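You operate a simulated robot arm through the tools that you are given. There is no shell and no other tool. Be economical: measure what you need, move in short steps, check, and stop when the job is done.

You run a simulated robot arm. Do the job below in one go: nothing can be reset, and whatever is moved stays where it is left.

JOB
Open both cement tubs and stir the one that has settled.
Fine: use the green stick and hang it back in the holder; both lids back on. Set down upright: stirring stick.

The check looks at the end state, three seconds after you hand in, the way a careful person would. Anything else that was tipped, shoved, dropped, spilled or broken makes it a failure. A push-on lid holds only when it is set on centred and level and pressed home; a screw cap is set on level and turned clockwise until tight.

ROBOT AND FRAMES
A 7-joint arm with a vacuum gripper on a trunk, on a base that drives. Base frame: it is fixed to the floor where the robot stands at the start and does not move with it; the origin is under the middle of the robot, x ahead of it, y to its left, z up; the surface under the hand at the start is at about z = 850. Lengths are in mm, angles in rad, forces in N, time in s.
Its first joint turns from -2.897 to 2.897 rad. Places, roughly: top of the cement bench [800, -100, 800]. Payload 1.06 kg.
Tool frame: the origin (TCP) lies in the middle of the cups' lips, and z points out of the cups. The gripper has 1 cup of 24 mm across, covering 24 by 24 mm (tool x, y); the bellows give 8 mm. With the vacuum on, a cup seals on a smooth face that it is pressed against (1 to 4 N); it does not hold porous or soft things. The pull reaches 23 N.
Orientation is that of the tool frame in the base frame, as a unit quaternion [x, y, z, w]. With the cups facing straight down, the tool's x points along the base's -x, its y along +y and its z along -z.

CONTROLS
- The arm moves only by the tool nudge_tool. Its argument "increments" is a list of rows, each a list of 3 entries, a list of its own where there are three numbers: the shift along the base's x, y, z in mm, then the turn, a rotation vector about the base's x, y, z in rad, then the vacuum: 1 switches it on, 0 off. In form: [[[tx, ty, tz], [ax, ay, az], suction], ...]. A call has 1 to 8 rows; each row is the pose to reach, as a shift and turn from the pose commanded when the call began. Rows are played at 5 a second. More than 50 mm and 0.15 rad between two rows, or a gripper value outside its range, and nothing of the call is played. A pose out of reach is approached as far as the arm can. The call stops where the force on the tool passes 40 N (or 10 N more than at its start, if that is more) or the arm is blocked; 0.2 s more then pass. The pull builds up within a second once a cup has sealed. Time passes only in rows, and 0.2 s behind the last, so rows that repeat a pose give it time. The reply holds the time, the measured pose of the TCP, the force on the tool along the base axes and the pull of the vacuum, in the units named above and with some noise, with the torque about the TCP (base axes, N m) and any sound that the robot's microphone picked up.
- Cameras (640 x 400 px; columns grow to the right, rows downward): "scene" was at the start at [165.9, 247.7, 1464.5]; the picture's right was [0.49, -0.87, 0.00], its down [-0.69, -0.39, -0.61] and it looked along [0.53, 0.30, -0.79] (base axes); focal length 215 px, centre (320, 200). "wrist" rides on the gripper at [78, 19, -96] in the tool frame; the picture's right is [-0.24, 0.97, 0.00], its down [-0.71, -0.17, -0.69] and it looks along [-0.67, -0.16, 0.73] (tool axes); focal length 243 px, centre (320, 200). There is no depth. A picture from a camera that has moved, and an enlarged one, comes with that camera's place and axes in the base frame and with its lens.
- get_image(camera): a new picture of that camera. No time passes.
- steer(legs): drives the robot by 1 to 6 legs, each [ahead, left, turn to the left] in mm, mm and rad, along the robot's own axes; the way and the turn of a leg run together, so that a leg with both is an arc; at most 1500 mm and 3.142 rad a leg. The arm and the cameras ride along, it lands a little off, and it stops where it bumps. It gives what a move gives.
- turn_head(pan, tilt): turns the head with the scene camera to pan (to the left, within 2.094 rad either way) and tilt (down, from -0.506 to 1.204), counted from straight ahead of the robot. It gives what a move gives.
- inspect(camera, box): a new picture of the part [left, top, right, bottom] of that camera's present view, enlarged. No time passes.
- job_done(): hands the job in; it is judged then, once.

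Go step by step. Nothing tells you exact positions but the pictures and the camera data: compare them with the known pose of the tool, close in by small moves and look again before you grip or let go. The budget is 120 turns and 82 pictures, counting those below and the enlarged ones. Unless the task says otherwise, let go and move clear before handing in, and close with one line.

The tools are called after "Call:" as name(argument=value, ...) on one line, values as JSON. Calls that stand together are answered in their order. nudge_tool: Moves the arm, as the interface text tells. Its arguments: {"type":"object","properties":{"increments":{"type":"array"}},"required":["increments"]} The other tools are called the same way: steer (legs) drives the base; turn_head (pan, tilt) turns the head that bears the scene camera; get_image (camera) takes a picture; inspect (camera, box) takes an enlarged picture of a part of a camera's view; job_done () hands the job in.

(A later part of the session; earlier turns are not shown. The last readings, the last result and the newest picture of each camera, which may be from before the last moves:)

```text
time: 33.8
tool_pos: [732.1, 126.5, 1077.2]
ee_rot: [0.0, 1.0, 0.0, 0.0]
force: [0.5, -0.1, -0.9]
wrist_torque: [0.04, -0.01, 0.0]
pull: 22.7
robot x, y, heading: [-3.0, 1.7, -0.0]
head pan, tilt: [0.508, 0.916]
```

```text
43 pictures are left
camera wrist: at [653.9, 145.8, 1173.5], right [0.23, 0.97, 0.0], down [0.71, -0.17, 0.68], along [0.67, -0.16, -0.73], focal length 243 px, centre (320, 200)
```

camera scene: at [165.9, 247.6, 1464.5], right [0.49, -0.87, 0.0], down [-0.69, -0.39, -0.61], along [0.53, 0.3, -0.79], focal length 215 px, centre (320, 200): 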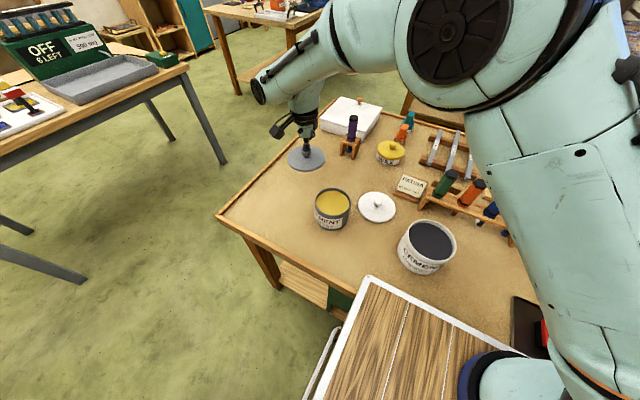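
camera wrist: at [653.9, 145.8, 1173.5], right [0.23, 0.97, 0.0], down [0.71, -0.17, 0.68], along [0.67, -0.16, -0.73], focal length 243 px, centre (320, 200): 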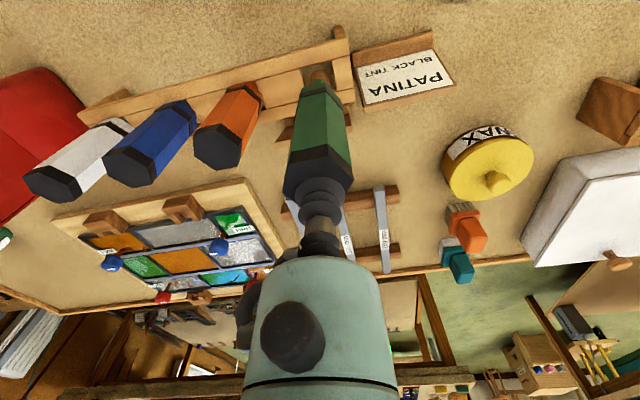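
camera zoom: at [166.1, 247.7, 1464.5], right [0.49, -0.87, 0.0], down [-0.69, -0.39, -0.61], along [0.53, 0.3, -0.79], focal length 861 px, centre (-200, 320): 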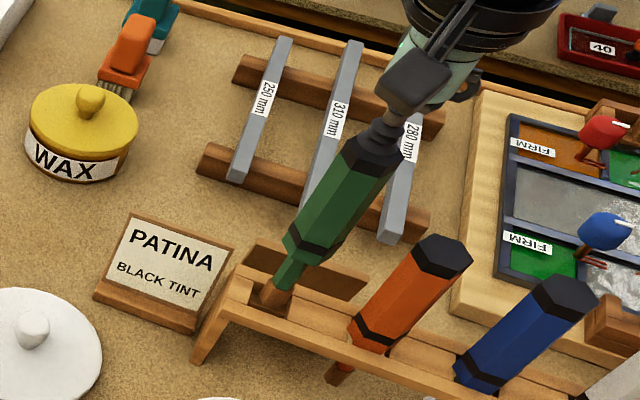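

The stick is sliding up out of its slot, so I'll lift it clear.

Call:
nudge_tool(increments=[[[0, 0, 25], [0, 0, 0], 1], [[0, 0, 50], [0, 0, 0], 1], [[0, 0, 75], [0, 0, 0], 1], [[0, 0, 95], [0, 0, 0], 1], [[0, 0, 95], [0, 0, 0], 1]])

Call:
inspect(camera="scene", box=[400, 110, 520, 220])

Call:
get_image(camera="wrist")

```text
time: 35.0
tool_pos: [734.3, 128.3, 1174.5]
ee_rot: [0.0, 1.0, -0.002, 0.0]
force: [0.4, -0.1, -0.3]
wrist_torque: [0.02, 0.02, 0.02]
pull: 22.8
robot x, y, heading: [2.0, 2.9, -0.0]
head pan, tilt: [0.508, 0.916]
```

```text
3.64 times, centred on (460, 165) of scene
camera zoom: at [166.0, 247.7, 1464.5], right [0.49, -0.87, 0.0], down [-0.69, -0.39, -0.61], along [0.53, 0.3, -0.79], focal length 783 px, centre (-189, 327)
```

zoom: 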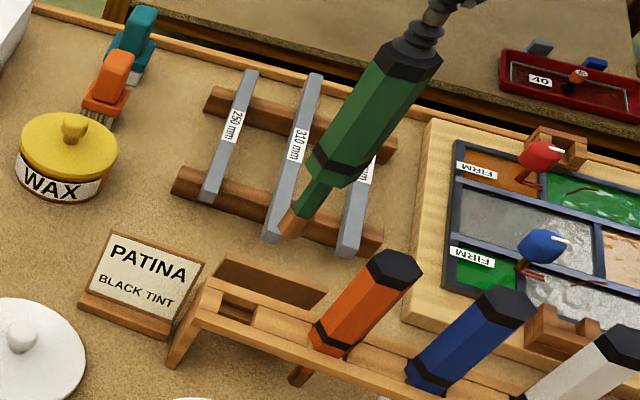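

```text
41 pictures are left
camera wrist: at [655.3, 147.1, 1269.5], right [0.24, 0.97, 0.0], down [0.71, -0.17, 0.69], along [0.67, -0.16, -0.73], focal length 243 px, centre (320, 200)
```

wrist: 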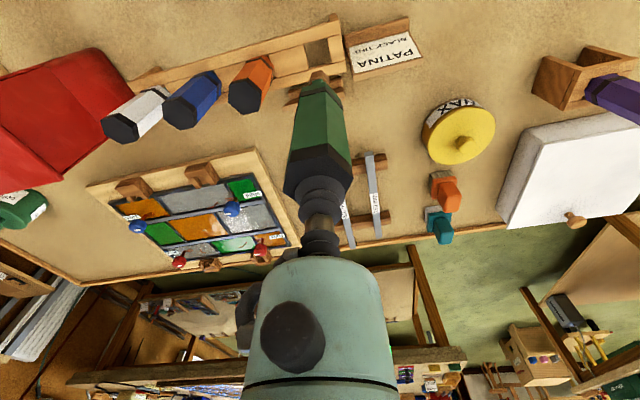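

The stick (about 165 mm long) is clear of the rack. I'll carry it over to the grey tub, staying high.

Call:
nudge_tool(increments=[[[-15, 20, 5], [0, 0, 0], 1], [[-37, 52, 10], [0, 0, 0], 1], [[-60, 84, 10], [0, 0, 0], 1], [[-83, 116, 10], [0, 0, 0], 1], [[-106, 148, 10], [0, 0, 0], 1], [[-129, 180, 10], [0, 0, 0], 1], [[-152, 212, 10], [0, 0, 0], 1], [[-170, 238, 10], [0, 0, 0], 1]])

Call:
nudge_tool(increments=[[[-15, 20, 0], [0, 0, 0], 1], [[-28.5, 38.5, 0], [0, 0, 0], 1], [[-28.5, 38.5, -20], [0, 0, 0], 1], [[-28.5, 38.5, -40], [0, 0, 0], 1], [[-28.5, 38.5, -40], [0, 0, 0], 1]])

Call:
inspect(camera="scene", box=[290, 120, 390, 240])

Call:
get_image(camera="wrist")

```text
time: 36.8
tool_pos: [563.4, 366.3, 1182.7]
ee_rot: [0.0, 1.0, 0.0, 0.0]
force: [-0.3, -0.7, -0.7]
wrist_torque: [-0.03, 0.02, 0.0]
pull: 23.1
robot x, y, heading: [0.1, -1.9, 0.005]
head pan, tilt: [0.508, 0.916]
```

```text
time: 38.0
tool_pos: [535.7, 404.0, 1144.2]
ee_rot: [0.0, 1.0, 0.0, 0.001]
force: [-0.9, -0.3, -0.3]
wrist_torque: [0.0, 0.01, -0.03]
pull: 23.2
robot x, y, heading: [-0.6, -2.7, 0.003]
head pan, tilt: [0.508, 0.916]
```

```text
3.33 times, centred on (340, 180) of scene
camera zoom: at [165.9, 247.7, 1464.5], right [0.49, -0.87, 0.0], down [-0.69, -0.39, -0.61], along [0.53, 0.3, -0.79], focal length 717 px, centre (253, 267)
```

zoom: 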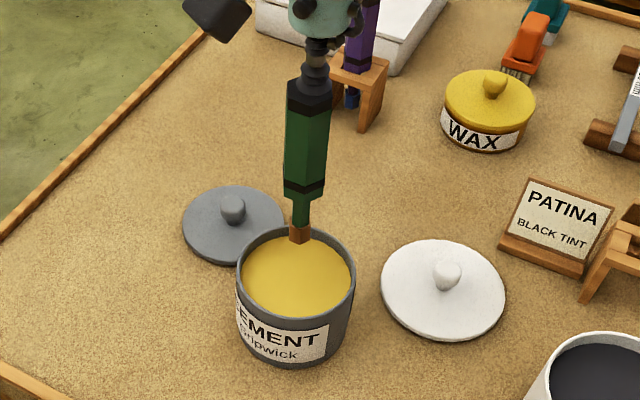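

```text
39 pictures are left
camera wrist: at [457.6, 423.3, 1239.3], right [0.23, 0.97, 0.0], down [0.71, -0.17, 0.69], along [0.67, -0.16, -0.73], focal length 243 px, centre (320, 200)
```

wrist: 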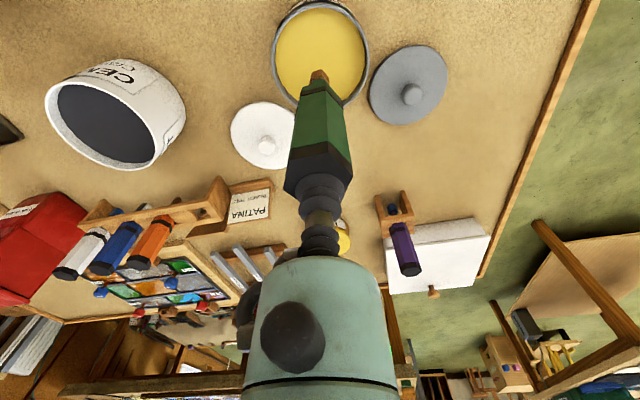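

The stick tip is centred over the grey tub. I'll lower it into the cement.

Call:
nudge_tool(increments=[[[0, 0, -30], [0, 0, 0], 1], [[0, 0, -55], [0, 0, 0], 1], [[0, 0, -75], [0, 0, 0], 1], [[0, 0, -90], [0, 0, 0], 1], [[0, 0, -102], [0, 0, 0], 1], [[0, 0, -108], [0, 0, 0], 1], [[0, 0, -108], [0, 0, 0], 1]])

Call:
inspect(camera="scene", box=[290, 150, 390, 240])

```text
time: 39.3
tool_pos: [536.7, 406.1, 1045.8]
ee_rot: [0.0, 1.0, 0.004, 0.004]
force: [-0.7, -0.5, 14.3]
wrist_torque: [-0.07, 0.1, -0.02]
pull: 22.8
robot x, y, heading: [-0.4, 2.7, 0.003]
head pan, tilt: [0.508, 0.916]
stopped in row 6: the force on the tool passed its limit at 46 N (the readings are from after the stop); the commanded pose is now the measured one
```

```text
4.44 times, centred on (340, 195) of scene
camera zoom: at [165.5, 247.4, 1464.6], right [0.49, -0.87, 0.0], down [-0.69, -0.39, -0.61], along [0.53, 0.3, -0.79], focal length 956 px, centre (231, 222)
```

zoom: 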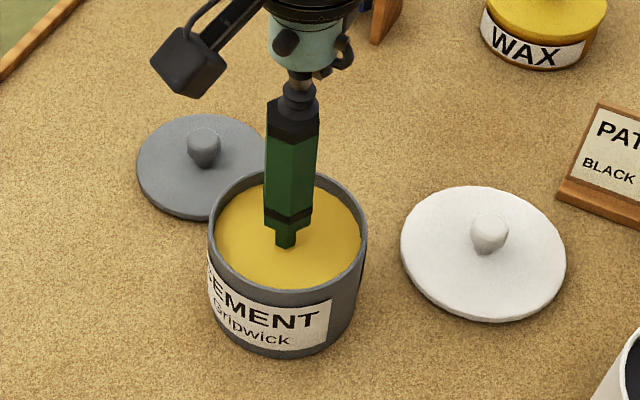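

The tip touched bottom at TCP z of about 1043. I'll raise it 7 mm and start a gentle stirring circle, watching the forces.

Call:
nudge_tool(increments=[[[-2, -1, 4], [0, 0, 0], 1], [[-2, -1, 7], [0, 0, 0], 1], [[8, -1, 7], [0, 0, 0], 1], [[5, 7, 7], [0, 0, 0], 1], [[-2, 9, 7], [0, 0, 0], 1], [[-9, 6, 7], [0, 0, 0], 1], [[-12, -1, 7], [0, 0, 0], 1]])

Call:
inspect(camera="scene", box=[290, 150, 390, 240])

```text
time: 40.9
tool_pos: [524.8, 406.7, 1051.0]
ee_rot: [0.0, 1.0, 0.004, 0.003]
force: [-0.4, 1.1, -0.1]
wrist_torque: [-0.01, -0.03, 0.01]
pull: 22.6
robot x, y, heading: [2.1, 0.6, -0.001]
head pan, tilt: [0.508, 0.916]
```

```text
4.44 times, centred on (340, 195) of scene
camera zoom: at [166.0, 247.7, 1464.5], right [0.49, -0.87, 0.0], down [-0.69, -0.39, -0.61], along [0.53, 0.3, -0.79], focal length 956 px, centre (231, 222)
```

zoom: 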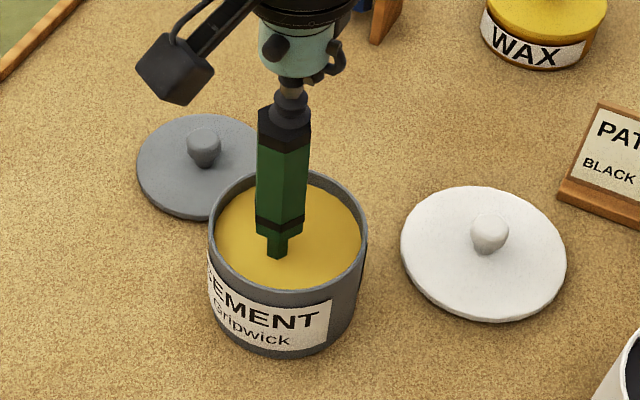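

The drag is negligible and the stick holds. I'll run full circles at 20 mm radius.

Call:
nudge_tool(increments=[[[-10, 0, -2], [0, 0, 0], 1], [[-4, -14, -2], [0, 0, 0], 1], [[10, -20, -2], [0, 0, 0], 1], [[24, -14, -2], [0, 0, 0], 1], [[30, 0, -2], [0, 0, 0], 1], [[24, 14, -2], [0, 0, 0], 1], [[10, 20, -2], [0, 0, 0], 1], [[-4, 14, -2], [0, 0, 0], 1]])

Call:
nudge_tool(increments=[[[-6, -14, 0], [0, 0, 0], 1], [[0, -28, 0], [0, 0, 0], 1], [[14, -34, 0], [0, 0, 0], 1], [[28, -28, 0], [0, 0, 0], 1], [[34, -14, 0], [0, 0, 0], 1], [[28, 0, 0], [0, 0, 0], 1], [[14, 6, 0], [0, 0, 0], 1], [[0, 0, 0], [0, 0, 0], 1]])

Call:
inspect(camera="scene", box=[290, 150, 390, 240])

```text
time: 42.7
tool_pos: [519.1, 418.2, 1048.1]
ee_rot: [0.0, 1.0, 0.003, 0.003]
force: [0.9, -0.1, 7.2]
wrist_torque: [0.1, -0.22, 0.0]
pull: 22.8
robot x, y, heading: [1.3, 2.2, -0.001]
head pan, tilt: [0.508, 0.916]
```

```text
time: 44.5
tool_pos: [519.0, 419.2, 1048.0]
ee_rot: [0.001, 1.0, 0.003, 0.002]
force: [0.7, 1.2, 1.6]
wrist_torque: [0.01, -0.09, -0.05]
pull: 22.9
robot x, y, heading: [3.1, 0.4, 0.002]
head pan, tilt: [0.508, 0.916]
```

```text
4.44 times, centred on (340, 195) of scene
camera zoom: at [166.0, 247.6, 1464.5], right [0.49, -0.87, 0.0], down [-0.69, -0.39, -0.61], along [0.53, 0.3, -0.79], focal length 956 px, centre (231, 222)
```

zoom: 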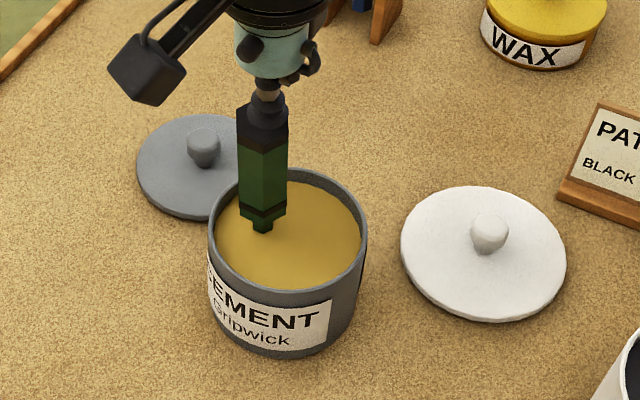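

The colour is darkening, so mixing works. I'll raise slightly to avoid rubbing the bottom and keep stirring.

Call:
nudge_tool(increments=[[[-3, -14, 3], [0, 0, 0], 1], [[5.5, -28.7, 3], [0, 0, 0], 1], [[22.5, -28.7, 3], [0, 0, 0], 1], [[31, -14, 3], [0, 0, 0], 1], [[22.5, 0.7, 3], [0, 0, 0], 1], [[5.5, 0.7, 3], [0, 0, 0], 1]])

Call:
nudge_tool(increments=[[[-8.5, -14.7, 0], [0, 0, 0], 1], [[0, -29.4, 0], [0, 0, 0], 1], [[17, -29.4, 0], [0, 0, 0], 1], [[25.5, -14.7, 0], [0, 0, 0], 1], [[17, 0, 0], [0, 0, 0], 1], [[0, 0, 0], [0, 0, 0], 1]])

Call:
nudge_tool(increments=[[[-8.5, -14.7, 0], [0, 0, 0], 1], [[0, -29.4, 0], [0, 0, 0], 1], [[17, -29.4, 0], [0, 0, 0], 1], [[25.5, -14.7, 0], [0, 0, 0], 1], [[17, 0, 0], [0, 0, 0], 1], [[0, 0, 0], [0, 0, 0], 1]])

Call:
nudge_tool(increments=[[[-8.5, -14.7, 0], [0, 0, 0], 1], [[0, -29.4, 0], [0, 0, 0], 1], [[17, -29.4, 0], [0, 0, 0], 1], [[25.5, -14.7, 0], [0, 0, 0], 1], [[17, 0, 0], [0, 0, 0], 1], [[0, 0, 0], [0, 0, 0], 1]])

Call:
inspect(camera="scene", box=[290, 150, 390, 240])

```text
time: 45.9
tool_pos: [526.4, 420.5, 1053.8]
ee_rot: [0.001, 1.0, 0.004, 0.002]
force: [0.1, -0.2, -0.7]
wrist_torque: [0.04, -0.08, 0.01]
pull: 22.3
robot x, y, heading: [-1.1, -2.2, -0.0]
head pan, tilt: [0.508, 0.916]
```

```text
time: 47.3
tool_pos: [525.3, 420.8, 1049.8]
ee_rot: [0.001, 1.0, 0.003, 0.002]
force: [0.2, -0.1, -1.0]
wrist_torque: [0.02, -0.09, 0.07]
pull: 23.0
robot x, y, heading: [-3.4, -3.7, -0.006]
head pan, tilt: [0.508, 0.916]
```

```text
time: 48.7
tool_pos: [525.6, 421.1, 1053.4]
ee_rot: [-0.001, 1.0, 0.004, 0.003]
force: [1.2, 0.3, -0.3]
wrist_torque: [0.01, -0.03, 0.04]
pull: 22.8
robot x, y, heading: [-1.9, -0.2, 0.002]
head pan, tilt: [0.508, 0.916]
```

```text
time: 50.1
tool_pos: [525.6, 420.3, 1052.0]
ee_rot: [0.0, 1.0, 0.003, 0.003]
force: [0.2, -0.9, -0.4]
wrist_torque: [0.02, -0.04, 0.01]
pull: 23.0
robot x, y, heading: [-0.1, 1.0, -0.002]
head pan, tilt: [0.508, 0.916]
```

```text
4.44 times, centred on (340, 195) of scene
camera zoom: at [166.1, 247.6, 1464.5], right [0.49, -0.87, 0.0], down [-0.69, -0.39, -0.61], along [0.53, 0.3, -0.79], focal length 956 px, centre (231, 222)
```

zoom: 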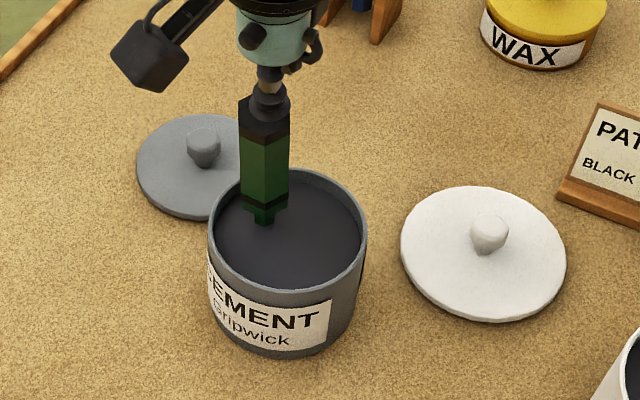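

The contents are now evenly dark. One more loop for certainty, then I'll centre, lift slowly and let it drip over the tub.

Call:
nudge_tool(increments=[[[-8.5, -14.7, 0], [0, 0, 0], 1], [[0, -29.4, 0], [0, 0, 0], 1], [[17, -29.4, 0], [0, 0, 0], 1], [[25.5, -14.7, 0], [0, 0, 0], 1], [[17, 0, 0], [0, 0, 0], 1], [[0, 0, 0], [0, 0, 0], 1], [[8.5, -14.7, 0], [0, 0, 0], 1]])

Call:
nudge_tool(increments=[[[0, 0, 20], [0, 0, 0], 1], [[0, 0, 40], [0, 0, 0], 1], [[0, 0, 60], [0, 0, 0], 1], [[0, 0, 80], [0, 0, 0], 1], [[0, 0, 80], [0, 0, 0], 1], [[0, 0, 80], [0, 0, 0], 1], [[0, 0, 80], [0, 0, 0], 1], [[0, 0, 80], [0, 0, 0], 1]])

Call:
nudge_tool(increments=[[[0, 0, 30], [0, 0, 0], 1], [[0, 0, 60], [0, 0, 0], 1], [[0, 0, 60], [0, 0, 0], 1], [[0, 0, 60], [0, 0, 0], 1], [[0, 0, 60], [0, 0, 0], 1]])

Call:
inspect(camera="scene", box=[290, 100, 390, 240])

```text
time: 51.7
tool_pos: [533.5, 405.2, 1052.2]
ee_rot: [-0.001, 1.0, 0.004, 0.002]
force: [-0.3, -0.3, 4.0]
wrist_torque: [0.2, -0.01, 0.01]
pull: 22.8
robot x, y, heading: [-2.0, -1.3, 0.0]
head pan, tilt: [0.508, 0.916]
```

```text
time: 53.5
tool_pos: [534.8, 404.7, 1132.6]
ee_rot: [0.001, 1.0, 0.003, 0.003]
force: [0.1, 0.0, -0.6]
wrist_torque: [0.04, -0.09, 0.02]
pull: 22.8
robot x, y, heading: [3.0, -0.7, 0.0]
head pan, tilt: [0.508, 0.916]
```

```text
time: 54.7
tool_pos: [532.4, 406.1, 1193.1]
ee_rot: [0.0, 1.0, 0.003, 0.003]
force: [-0.3, -0.1, -0.8]
wrist_torque: [0.03, -0.07, -0.02]
pull: 23.4
robot x, y, heading: [2.0, -0.3, 0.006]
head pan, tilt: [0.508, 0.916]
```

```text
2.86 times, centred on (340, 170) of scene
camera zoom: at [165.9, 247.7, 1464.5], right [0.49, -0.87, 0.0], down [-0.69, -0.39, -0.61], along [0.53, 0.3, -0.79], focal length 615 px, centre (263, 286)
```

zoom: 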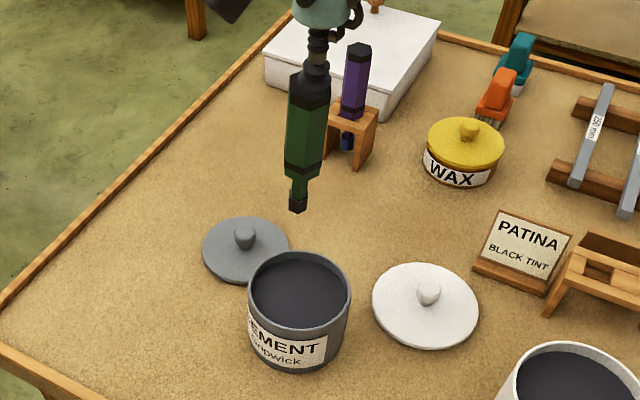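

The stick is out and the cement is mixed. The cap looks a bit offset or tilted in the cup, so I'll zoom in before rehanging.

Call:
inspect(camera="scene", box=[320, 105, 364, 180])

Call:
inspect(camera="wrist", box=[240, 50, 400, 220])

```text
5.33 times, centred on (342, 142) of scene
camera zoom: at [165.9, 247.7, 1464.5], right [0.49, -0.87, 0.0], down [-0.69, -0.39, -0.61], along [0.53, 0.3, -0.79], focal length 1148 px, centre (203, 507)
```

zoom: 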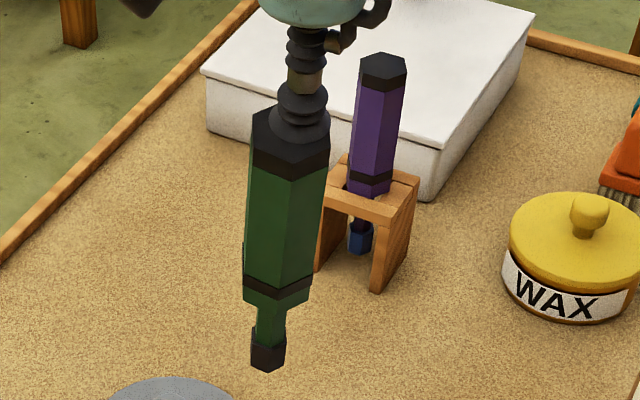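

```text
2.35 times, centred on (320, 135) of wrist
camera zoom: at [453.4, 423.8, 1287.7], right [0.24, 0.97, 0.01], down [0.7, -0.18, 0.69], along [0.67, -0.16, -0.73], focal length 571 px, centre (320, 353)
```

zoom: 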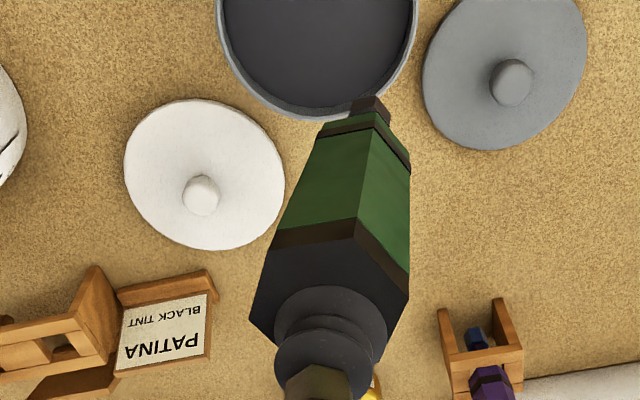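

The stick has tilted about 0.15 rad in the bellows, tip toward +x/+y, after touching bottom. I'll counter-rotate the tool to bring it upright and look again.

Call:
nudge_tool(increments=[[[0, 0, 0], [-0.04, 0.06, 0], 1], [[0, 0, 0], [-0.08, 0.12, 0], 1], [[0, 0, 0], [-0.08, 0.12, 0], 1]])

Call:
inspect(camera="scene", box=[320, 105, 364, 180])

Call:
inspect(camera="wrist", box=[240, 50, 400, 220])

```text
time: 55.5
tool_pos: [534.4, 405.5, 1190.9]
ee_rot: [0.0, 0.998, -0.036, -0.057]
force: [0.9, -0.6, -0.8]
wrist_torque: [0.04, -0.08, 0.04]
pull: 22.8
robot x, y, heading: [-1.7, -0.6, 0.003]
head pan, tilt: [0.508, 0.916]
```

```text
5.33 times, centred on (342, 142) of scene
camera zoom: at [165.9, 247.6, 1464.5], right [0.49, -0.87, 0.0], down [-0.69, -0.39, -0.61], along [0.53, 0.3, -0.79], focal length 1148 px, centre (203, 507)
```

zoom: 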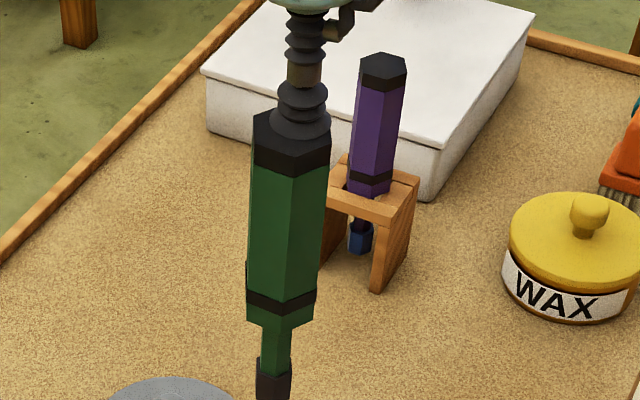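

```text
2.35 times, centred on (320, 135) of wrist
camera zoom: at [466.2, 431.8, 1294.7], right [0.23, 0.97, -0.1], down [0.78, -0.12, 0.61], along [0.58, -0.22, -0.79], focal length 571 px, centre (320, 353)
```

zoom: 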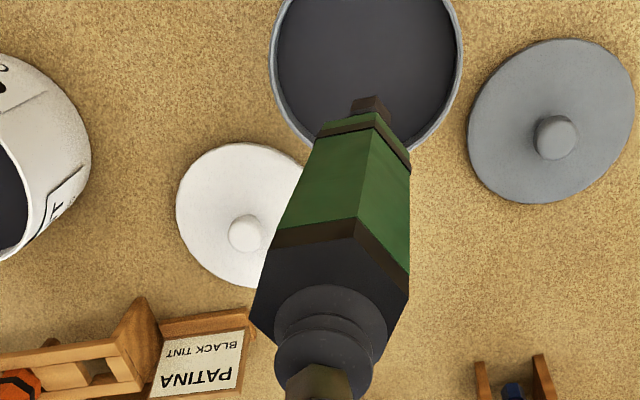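

It's nearly upright now, with a residual of about 0.03 rad in x. I'll add a small correction and check again.

Call:
nudge_tool(increments=[[[0, 0, 0], [-0.01, 0.03, 0], 1], [[0, 0, 0], [-0.01, 0.03, 0], 1]])

Call:
inspect(camera="scene", box=[315, 115, 365, 190])

Call:
inspect(camera="wrist", box=[260, 60, 400, 200])

```text
time: 56.1
tool_pos: [534.1, 405.1, 1192.1]
ee_rot: [0.0, 0.996, -0.042, -0.072]
force: [0.0, -1.3, -0.6]
wrist_torque: [0.04, -0.1, 0.01]
pull: 23.1
robot x, y, heading: [-0.8, -1.9, -0.006]
head pan, tilt: [0.508, 0.916]
```

```text
5.33 times, centred on (340, 152) of scene
camera zoom: at [165.9, 247.7, 1464.5], right [0.49, -0.87, 0.0], down [-0.69, -0.39, -0.61], along [0.53, 0.3, -0.79], focal length 1148 px, centre (213, 453)
```

zoom: 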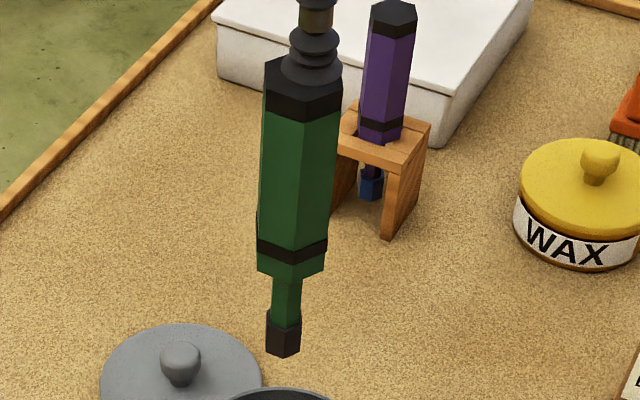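

```text
2.86 times, centred on (330, 130) of wrist
camera zoom: at [469.9, 432.8, 1296.2], right [0.23, 0.97, -0.11], down [0.8, -0.12, 0.59], along [0.55, -0.22, -0.8], focal length 693 px, centre (291, 400)
```

zoom: 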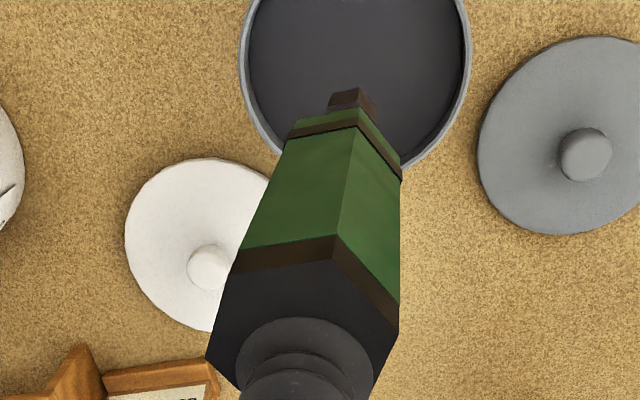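

The stick is upright within about 0.02 rad, with its axis offset about (-5, +4) from the TCP. I'll carry it back to above the green slot.

Call:
nudge_tool(increments=[[[15, -20, 5], [0, 0, 0], 1], [[38, -52, 5], [0, 0, 0], 1], [[61, -84, 5], [0, 0, 0], 1], [[84, -116, 5], [0, 0, 0], 1], [[107, -148, 5], [0, 0, 0], 1], [[130, -180, 5], [0, 0, 0], 1], [[153, -212, 5], [0, 0, 0], 1], [[176, -244, 5], [0, 0, 0], 1]])

Call:
nudge_tool(increments=[[[15, -20, 0], [0, 0, 0], 1], [[28, -38, -15], [0, 0, 0], 1], [[28, -38, -40], [0, 0, 0], 1], [[28, -38, -55], [0, 0, 0], 1], [[28, -38, -55], [0, 0, 0], 1]])

Call:
inspect(camera="scene", box=[405, 120, 505, 220])

Call:
inspect(camera="wrist", box=[240, 20, 420, 200])

```text
time: 57.9
tool_pos: [709.9, 162.3, 1197.1]
ee_rot: [-0.002, 0.997, -0.042, -0.072]
force: [-0.4, -0.2, 0.2]
wrist_torque: [0.01, -0.11, -0.03]
pull: 23.0
robot x, y, heading: [1.1, -2.4, 0.0]
head pan, tilt: [0.508, 0.916]
```

```text
time: 59.1
tool_pos: [738.6, 123.9, 1141.1]
ee_rot: [0.0, 0.997, -0.041, -0.073]
force: [0.2, 0.1, 0.1]
wrist_torque: [0.06, -0.08, -0.01]
pull: 22.9
robot x, y, heading: [-1.8, 1.4, -0.005]
head pan, tilt: [0.508, 0.916]
```

```text
4.00 times, centred on (455, 170) of scene
camera zoom: at [165.9, 247.6, 1464.5], right [0.49, -0.87, 0.0], down [-0.69, -0.39, -0.61], along [0.53, 0.3, -0.79], focal length 861 px, centre (-220, 320)
```

zoom: 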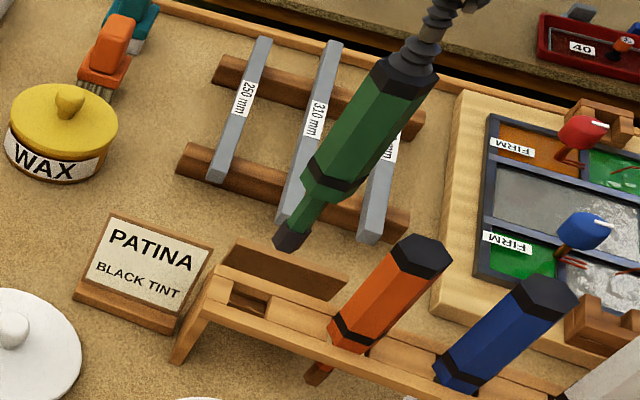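

```text
2.22 times, centred on (330, 110) of wrist
camera zoom: at [674.7, 150.6, 1245.0], right [0.23, 0.97, -0.11], down [0.8, -0.12, 0.59], along [0.55, -0.22, -0.8], focal length 539 px, centre (298, 400)
```

zoom: 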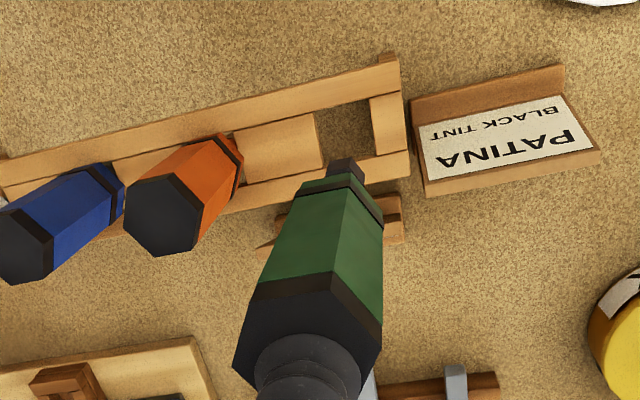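

The slot opening is visible and the tip needs about (-6, +1) mm. I'll shift, lower to just above the bar and check.

Call:
nudge_tool(increments=[[[-6, 1, 0], [0, 0, 0], 1], [[-6, 1, -20], [0, 0, 0], 1], [[-6, 1, -40], [0, 0, 0], 1], [[-6, 1, -40], [0, 0, 0], 1]])

Call:
inspect(camera="scene", box=[420, 160, 480, 220])

Call:
inspect(camera="wrist", box=[270, 30, 390, 130])

```text
time: 60.1
tool_pos: [732.1, 124.0, 1101.2]
ee_rot: [0.0, 0.996, -0.041, -0.073]
force: [-0.2, 0.6, -1.1]
wrist_torque: [0.03, -0.08, 0.03]
pull: 22.6
robot x, y, heading: [-1.0, 0.9, -0.002]
head pan, tilt: [0.508, 0.916]
```

```text
6.67 times, centred on (450, 190) of scene
camera zoom: at [165.9, 247.6, 1464.5], right [0.49, -0.87, 0.0], down [-0.69, -0.39, -0.61], along [0.53, 0.3, -0.79], focal length 1435 px, centre (-547, 267)
```

zoom: 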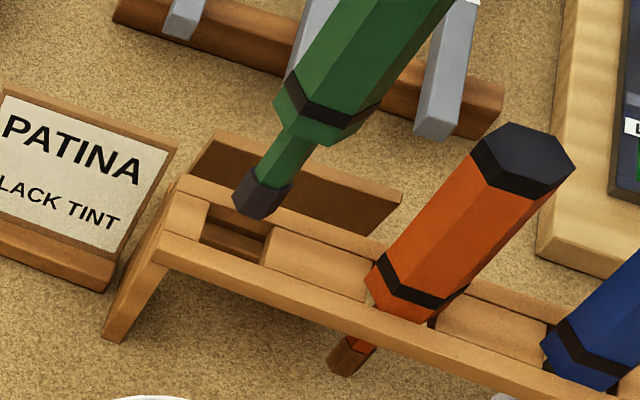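

```text
4.00 times, centred on (330, 80) of wrist
camera zoom: at [669.3, 151.3, 1205.3], right [0.23, 0.97, -0.11], down [0.8, -0.12, 0.59], along [0.55, -0.22, -0.8], focal length 970 px, centre (280, 680)
```

zoom: 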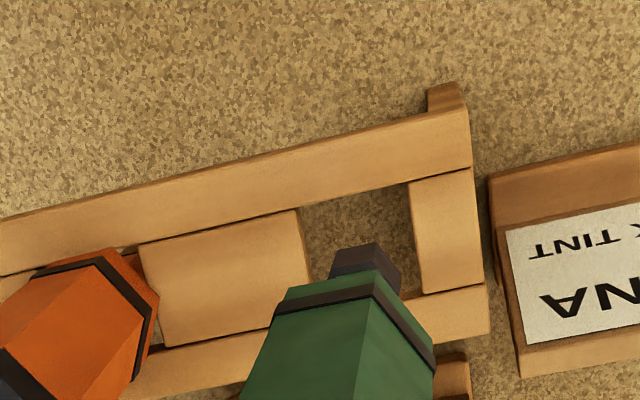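

The tip is lined up with the slot, so I'll lower gradually while watching forces.

Call:
nudge_tool(increments=[[[-1, 0.5, -10], [0, 0, 0], 1], [[-1, 0.5, -20], [0, 0, 0], 1], [[-1, 0.5, -27], [0, 0, 0], 1], [[-1, 0.5, -33], [0, 0, 0], 1]])

Call:
inspect(camera="scene", box=[420, 160, 480, 220])

```text
time: 61.1
tool_pos: [730.4, 125.6, 1068.6]
ee_rot: [0.0, 0.997, -0.041, -0.072]
force: [0.9, -0.8, -0.4]
wrist_torque: [0.05, -0.08, -0.02]
pull: 23.0
robot x, y, heading: [2.4, 4.1, 0.0]
head pan, tilt: [0.508, 0.916]
```

```text
6.67 times, centred on (450, 190) of scene
camera zoom: at [165.9, 247.6, 1464.5], right [0.49, -0.87, 0.0], down [-0.69, -0.39, -0.61], along [0.53, 0.3, -0.79], focal length 1435 px, centre (-547, 267)
```

zoom: 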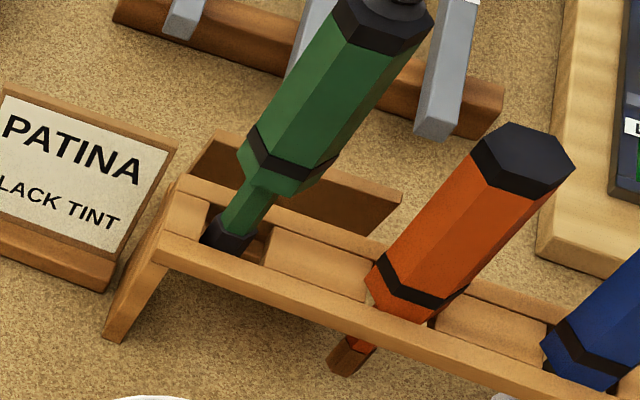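

The tip is inside the slot with no contact force. I'll continue lowering to the seat.

Call:
nudge_tool(increments=[[[0.5, -0.5, -10], [0, 0, 0], 1], [[1, -1, -20], [0, 0, 0], 1], [[1, -1, -30], [0, 0, 0], 1], [[1, -1, -38], [0, 0, 0], 1], [[1, -1, -42], [0, 0, 0], 1]])

Call:
inspect(camera="scene", box=[420, 160, 480, 220])

```text
time: 62.3
tool_pos: [732.9, 122.9, 1026.8]
ee_rot: [0.0, 0.996, -0.042, -0.073]
force: [-0.2, 0.2, -0.2]
wrist_torque: [0.09, -0.07, 0.01]
pull: 22.9
robot x, y, heading: [0.7, 0.5, -0.001]
head pan, tilt: [0.508, 0.916]
```

```text
6.67 times, centred on (450, 190) of scene
camera zoom: at [165.9, 247.6, 1464.5], right [0.49, -0.87, 0.0], down [-0.69, -0.39, -0.61], along [0.53, 0.3, -0.79], focal length 1435 px, centre (-547, 267)
```

zoom: 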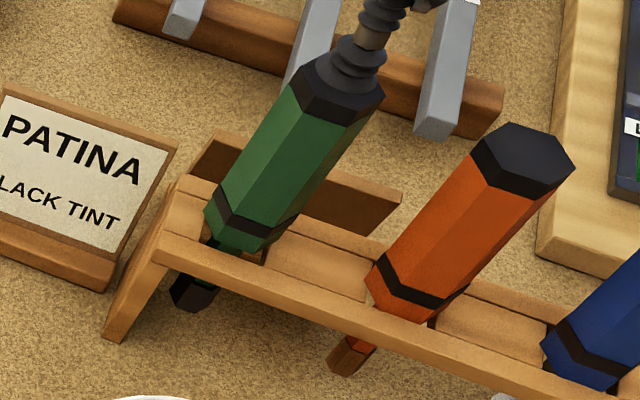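

It's about 8 mm from seating, so I'll step down gently.

Call:
nudge_tool(increments=[[[0, 0, -3], [0, 0, 0], 1], [[0, 0, -6], [0, 0, 0], 1], [[0, 0, -6], [0, 0, 0], 1]])

```text
time: 63.1
tool_pos: [731.6, 124.1, 1022.0]
ee_rot: [-0.001, 0.997, -0.041, -0.073]
force: [1.5, 0.3, 16.1]
wrist_torque: [0.04, -0.02, 0.0]
pull: 22.9
robot x, y, heading: [0.9, -3.1, -0.0]
head pan, tilt: [0.508, 0.916]
```

It has seated. I'll ease the pressure, release and rise.

Call:
nudge_tool(increments=[[[0, 0, 2], [0, 0, 0], 1], [[0, 0, 2], [0, 0, 0], 0], [[0, 0, 2], [0, 0, 0], 0], [[0, 0, 3], [0, 0, 0], 0], [[0, 0, 5], [0, 0, 0], 0], [[0, 0, 15], [0, 0, 0], 0], [[0, 0, 50], [0, 0, 0], 0]])

Call:
inspect(camera="scene", box=[420, 155, 500, 215])

```text
time: 64.7
tool_pos: [731.6, 124.4, 1070.2]
ee_rot: [-0.001, 0.996, -0.041, -0.073]
force: [-0.3, 0.0, -0.9]
wrist_torque: [-0.04, 0.04, -0.01]
pull: 0.1
robot x, y, heading: [-1.4, 0.0, 0.001]
head pan, tilt: [0.508, 0.916]
```

```text
6.67 times, centred on (460, 185) of scene
camera zoom: at [166.2, 247.8, 1464.4], right [0.49, -0.87, 0.0], down [-0.69, -0.39, -0.61], along [0.53, 0.3, -0.79], focal length 1435 px, centre (-613, 300)
```

zoom: 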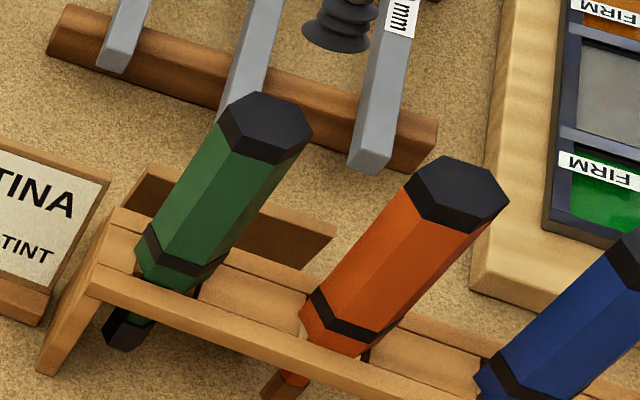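

The stick hangs upright in its holder. I'll level the tool and head to the grey lid at about (614, 520).

Call:
nudge_tool(increments=[[[0, 0, 20], [0.04, -0.07, 0], 0], [[-5, 20, 40], [0.083, -0.145, 0], 0], [[-15, 60, 40], [0.083, -0.145, 0], 0], [[-28, 105, 40], [0.083, -0.145, 0], 0], [[-41, 150, 40], [0.083, -0.145, 0], 0], [[-54, 195, 40], [0.083, -0.145, 0], 0], [[-67, 240, 40], [0.083, -0.145, 0], 0], [[-80, 285, 40], [0.083, -0.145, 0], 0]])

Call:
nudge_tool(increments=[[[-13, 40, -10], [0, 0, 0], 0], [[-26, 80, -20], [0, 0, 0], 0], [[-37.5, 110.5, -50], [0, 0, 0], 0], [[-37.5, 110.5, -95], [0, 0, 0], 0], [[-37.5, 110.5, -140], [0, 0, 0], 0], [[-37.5, 110.5, -180], [0, 0, 0], 0], [[-37.5, 110.5, -180], [0, 0, 0], 0]])

Call:
inspect(camera="wrist", box=[220, 60, 420, 210])

Call:
inspect(camera="scene", box=[285, 140, 345, 200])

```text
time: 66.5
tool_pos: [653.6, 408.8, 1109.3]
ee_rot: [0.001, 1.0, 0.0, 0.001]
force: [0.6, -0.7, 0.8]
wrist_torque: [0.02, 0.02, 0.04]
pull: 0.2
robot x, y, heading: [0.7, -1.3, 0.002]
head pan, tilt: [0.508, 0.916]
```

```text
time: 68.1
tool_pos: [615.7, 521.9, 931.4]
ee_rot: [0.0, 1.0, 0.0, -0.001]
force: [0.0, 0.1, 0.6]
wrist_torque: [0.01, 0.0, -0.02]
pull: 0.0
robot x, y, heading: [-1.9, -2.1, -0.002]
head pan, tilt: [0.508, 0.916]
```

```text
2.67 times, centred on (320, 135) of wrist
camera zoom: at [537.7, 540.0, 1027.6], right [0.23, 0.97, 0.0], down [0.71, -0.17, 0.69], along [0.67, -0.16, -0.73], focal length 647 px, centre (320, 373)
```

zoom: 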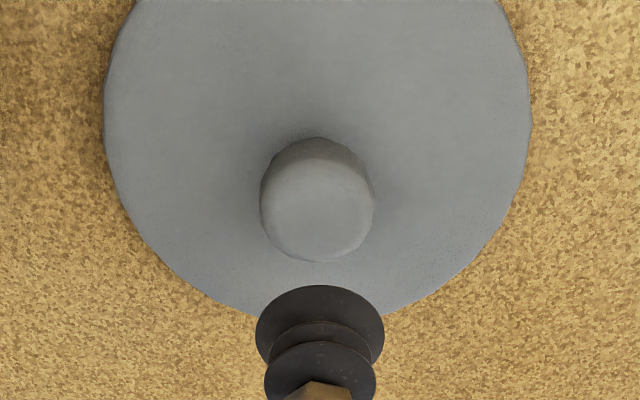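

```text
6.67 times, centred on (315, 170) of scene
camera zoom: at [165.9, 247.7, 1464.5], right [0.49, -0.87, 0.0], down [-0.69, -0.39, -0.61], along [0.53, 0.3, -0.79], focal length 1435 px, centre (353, 400)
```

zoom: 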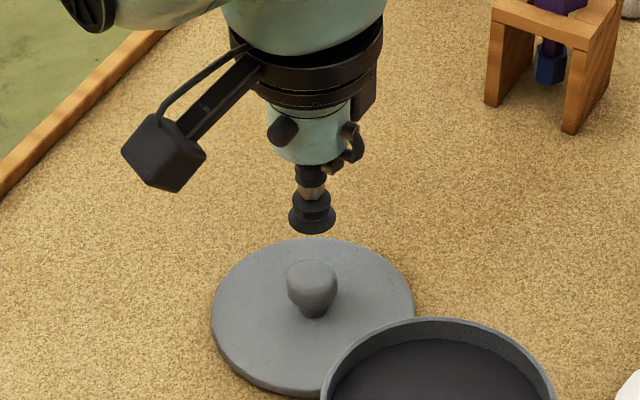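

I'm above the grey knob. I'll descend and grip.

Call:
nudge_tool(increments=[[[-1, -1, -20], [0, 0, 0], 1], [[-1, -1, -34], [0, 0, 0], 1], [[-1, -1, -38], [0, 0, 0], 1], [[-1, -1, -40], [0, 0, 0], 1], [[-1, -1, -40], [0, 0, 0], 1]])

```text
time: 69.3
tool_pos: [615.1, 518.4, 892.9]
ee_rot: [0.0, 1.0, 0.0, 0.0]
force: [0.4, -0.4, 2.9]
wrist_torque: [0.02, 0.03, 0.02]
pull: 22.7
robot x, y, heading: [1.7, -2.5, -0.003]
head pan, tilt: [0.508, 0.916]
```

The grip is sealed. I'll lift and carry the lid over the grey tub, stopping just above the rim to check centring.

Call:
nudge_tool(increments=[[[0, 0, 20], [0, 0, 0], 1], [[0, 0, 60], [0, 0, 0], 1], [[0, 0, 105], [0, 0, 0], 1], [[-20, -30, 125], [0, 0, 0], 1], [[-45, -65, 125], [0, 0, 0], 1], [[-70, -100, 125], [0, 0, 0], 1], [[-80, -115, 115], [0, 0, 0], 1], [[-80, -115, 105], [0, 0, 0], 1]])

Call:
inspect(camera="scene", box=[300, 165, 370, 235])

Call:
get_image(camera="wrist")

```text
time: 71.1
tool_pos: [533.8, 402.5, 996.0]
ee_rot: [0.001, 1.0, 0.0, 0.0]
force: [0.7, 0.0, 0.3]
wrist_torque: [0.0, 0.0, 0.01]
pull: 23.2
robot x, y, heading: [3.2, -0.7, 0.001]
head pan, tilt: [0.508, 0.916]
```

```text
5.71 times, centred on (335, 200) of scene
camera zoom: at [166.0, 247.6, 1464.5], right [0.49, -0.87, 0.0], down [-0.69, -0.39, -0.61], along [0.53, 0.3, -0.79], focal length 1230 px, centre (234, 200)
```

zoom: 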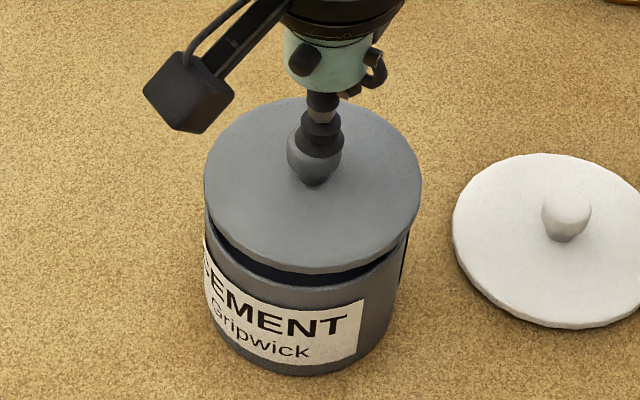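

```text
17 pictures are left
camera wrist: at [455.4, 421.1, 1091.8], right [0.23, 0.97, 0.0], down [0.71, -0.17, 0.69], along [0.67, -0.16, -0.73], focal length 243 px, centre (320, 200)
```

wrist: 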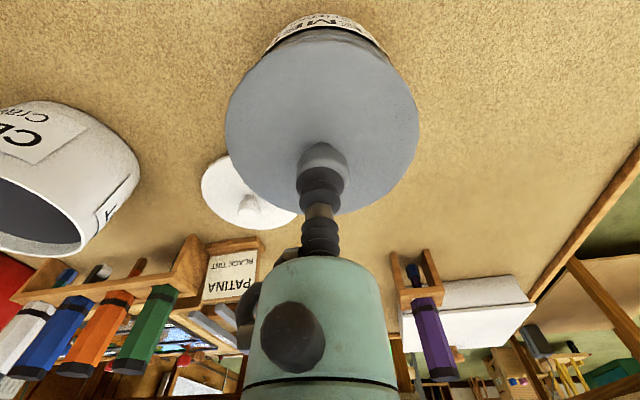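

The lid is about 1.5 mm toward -y of centre, so I'll correct that, lower and press home.

Call:
nudge_tool(increments=[[[-0.5, 1.5, 0], [0, 0, 0], 1], [[-0.5, 1.5, -8], [0, 0, 0], 1], [[-0.5, 1.5, -14], [0, 0, 0], 1], [[-0.5, 1.5, -18], [0, 0, 0], 1], [[-0.5, 1.5, -20], [0, 0, 0], 1]])

Call:
inspect(camera="scene", box=[300, 165, 370, 235])

```text
time: 72.3
tool_pos: [535.1, 404.3, 975.6]
ee_rot: [0.0, 1.0, 0.001, 0.0]
force: [4.1, -5.3, 5.5]
wrist_torque: [0.06, 0.03, 0.0]
pull: 22.9
robot x, y, heading: [5.9, 3.0, -0.002]
head pan, tilt: [0.508, 0.916]
heard: snap
```

```text
5.71 times, centred on (335, 200) of scene
camera zoom: at [166.0, 247.2, 1464.5], right [0.49, -0.87, 0.0], down [-0.69, -0.38, -0.61], along [0.53, 0.3, -0.79], focal length 1230 px, centre (234, 200)
```

zoom: 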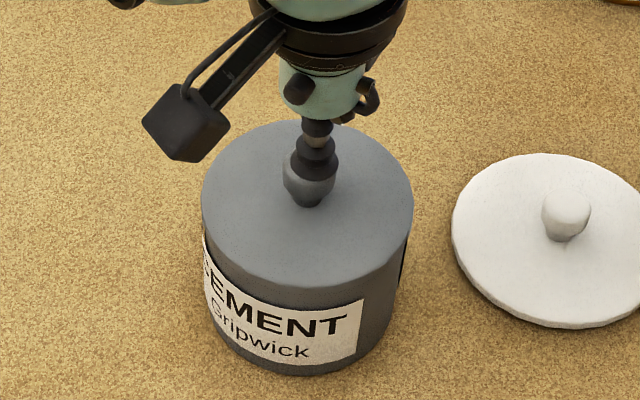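

It snapped home and the image matches the original. One slightly firmer press, then I'll release and rise.

Call:
nudge_tool(increments=[[[0.8, -1, -3], [0, 0, 0], 1], [[0.8, -1, -6], [0, 0, 0], 1], [[0.8, -1, -6], [0, 0, 0], 1]])

Call:
nudge_tool(increments=[[[0, 0, 4], [0, 0, 0], 0], [[0, 0, 5], [0, 0, 0], 0], [[0, 0, 6], [0, 0, 0], 0], [[0, 0, 7], [0, 0, 0], 0], [[0, 0, 20], [0, 0, 0], 0], [[0, 0, 60], [0, 0, 0], 0], [[0, 0, 95], [0, 0, 0], 0]])

Call:
inspect(camera="scene", box=[300, 160, 400, 240])

```text
time: 73.1
tool_pos: [534.1, 405.2, 971.3]
ee_rot: [0.0, 1.0, 0.0, 0.001]
force: [-0.3, -9.7, 15.3]
wrist_torque: [0.09, 0.04, -0.02]
pull: 23.6
robot x, y, heading: [1.0, -3.2, -0.0]
head pan, tilt: [0.508, 0.916]
```

```text
time: 74.7
tool_pos: [533.0, 404.1, 1064.3]
ee_rot: [0.001, 1.0, 0.0, 0.0]
force: [0.0, 0.5, -0.2]
wrist_torque: [0.01, 0.03, -0.01]
pull: 0.1
robot x, y, heading: [2.4, -0.5, 0.001]
head pan, tilt: [0.508, 0.916]
```

```text
5.00 times, centred on (350, 200) of scene
camera zoom: at [166.1, 247.9, 1464.4], right [0.49, -0.87, 0.0], down [-0.69, -0.39, -0.61], along [0.53, 0.3, -0.79], focal length 1076 px, centre (170, 200)
```

zoom: 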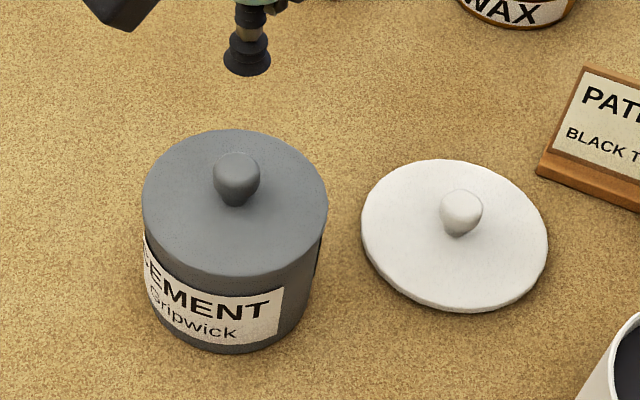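

The grey lid is seated level. Next is the white lid at about (640, 288).

Call:
nudge_tool(increments=[[[26, -29, 0], [0, 0, 0], 0], [[52, -58, 0], [0, 0, 0], 0], [[80, -87, 0], [0, 0, 0], 0], [[105, -116, -15], [0, 0, 0], 0], [[105, -116, -60], [0, 0, 0], 0], [[105, -116, -105], [0, 0, 0], 0], [[105, -116, -132], [0, 0, 0], 0], [[105, -116, -132], [0, 0, 0], 0]])

Call:
inspect(camera="wrist", box=[220, 60, 420, 210])

```text
time: 76.5
tool_pos: [638.0, 288.8, 930.0]
ee_rot: [-0.001, 1.0, 0.0, 0.0]
force: [0.0, -0.2, 0.2]
wrist_torque: [0.0, 0.01, 0.01]
pull: 0.1
robot x, y, heading: [2.5, -0.6, 0.003]
head pan, tilt: [0.508, 0.916]
```

```text
2.67 times, centred on (320, 135) of wrist
camera zoom: at [559.8, 308.2, 1026.1], right [0.23, 0.97, 0.0], down [0.71, -0.17, 0.69], along [0.67, -0.16, -0.73], focal length 647 px, centre (320, 373)
```

zoom: 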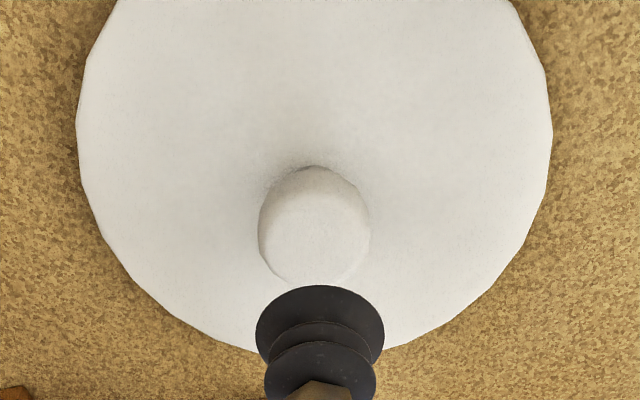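

Lined up. I'll descend and grip the white lid.

Call:
nudge_tool(increments=[[[0.5, -1, -20], [0, 0, 0], 1], [[0.5, -1, -34], [0, 0, 0], 1], [[0.5, -1, -38], [0, 0, 0], 1], [[0.5, -1, -40], [0, 0, 0], 1], [[0.5, -1, -40], [0, 0, 0], 1]])

```text
time: 77.7
tool_pos: [639.8, 287.6, 891.7]
ee_rot: [0.0, 1.0, 0.0, -0.001]
force: [-0.1, 0.8, 0.6]
wrist_torque: [-0.04, -0.02, 0.0]
pull: 22.8
robot x, y, heading: [-1.5, 1.1, 0.006]
head pan, tilt: [0.508, 0.916]
```

Sealed. I'll carry the lid over the white tub and stop above the rim to check.

Call:
nudge_tool(increments=[[[0, 0, 30], [0, 0, 0], 1], [[0, 0, 75], [0, 0, 0], 1], [[0, 0, 120], [0, 0, 0], 1], [[-12, -20, 150], [0, 0, 0], 1], [[-36, -60, 150], [0, 0, 0], 1], [[-60, -100, 150], [0, 0, 0], 1], [[-82, -138, 150], [0, 0, 0], 1], [[-103, -168.5, 140], [0, 0, 0], 1]])

Call:
nudge_tool(increments=[[[0, 0, -15], [0, 0, 0], 1], [[0, 0, -28], [0, 0, 0], 1], [[0, 0, -28], [0, 0, 0], 1]])

Call:
inspect(camera="scene", box=[380, 190, 480, 290])

Call:
get_image(camera="wrist")

```text
time: 79.5
tool_pos: [538.0, 116.1, 1032.0]
ee_rot: [-0.002, 1.0, -0.001, 0.0]
force: [-0.5, 0.9, -0.2]
wrist_torque: [0.0, 0.01, -0.01]
pull: 23.0
robot x, y, heading: [-1.5, 3.6, -0.002]
head pan, tilt: [0.508, 0.916]
```

```text
time: 80.3
tool_pos: [536.9, 117.6, 1004.7]
ee_rot: [0.0, 1.0, 0.0, -0.001]
force: [0.4, -0.3, -1.3]
wrist_torque: [0.02, -0.01, -0.02]
pull: 22.7
robot x, y, heading: [-1.1, 4.2, -0.0]
head pan, tilt: [0.508, 0.916]
```

```text
4.00 times, centred on (430, 240) of scene
camera zoom: at [165.9, 247.6, 1464.5], right [0.49, -0.87, 0.0], down [-0.69, -0.39, -0.61], along [0.53, 0.3, -0.79], focal length 861 px, centre (-120, 40)
```

zoom: 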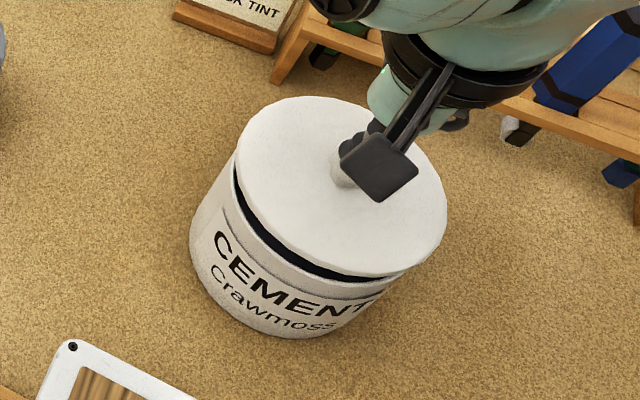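

```text
12 pictures are left
camera wrist: at [459.1, 137.3, 1100.4], right [0.23, 0.97, 0.0], down [0.71, -0.17, 0.69], along [0.67, -0.16, -0.73], focal length 243 px, centre (320, 200)
```

wrist: 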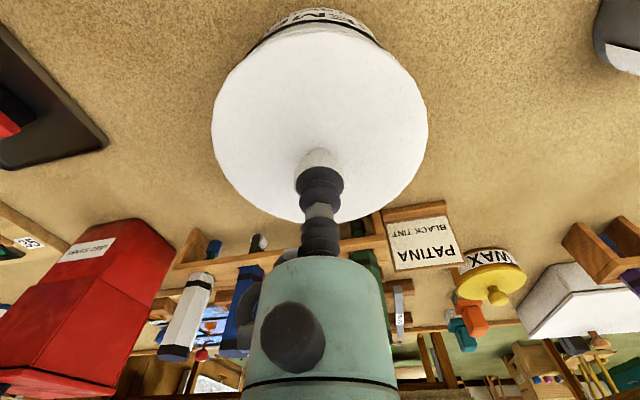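

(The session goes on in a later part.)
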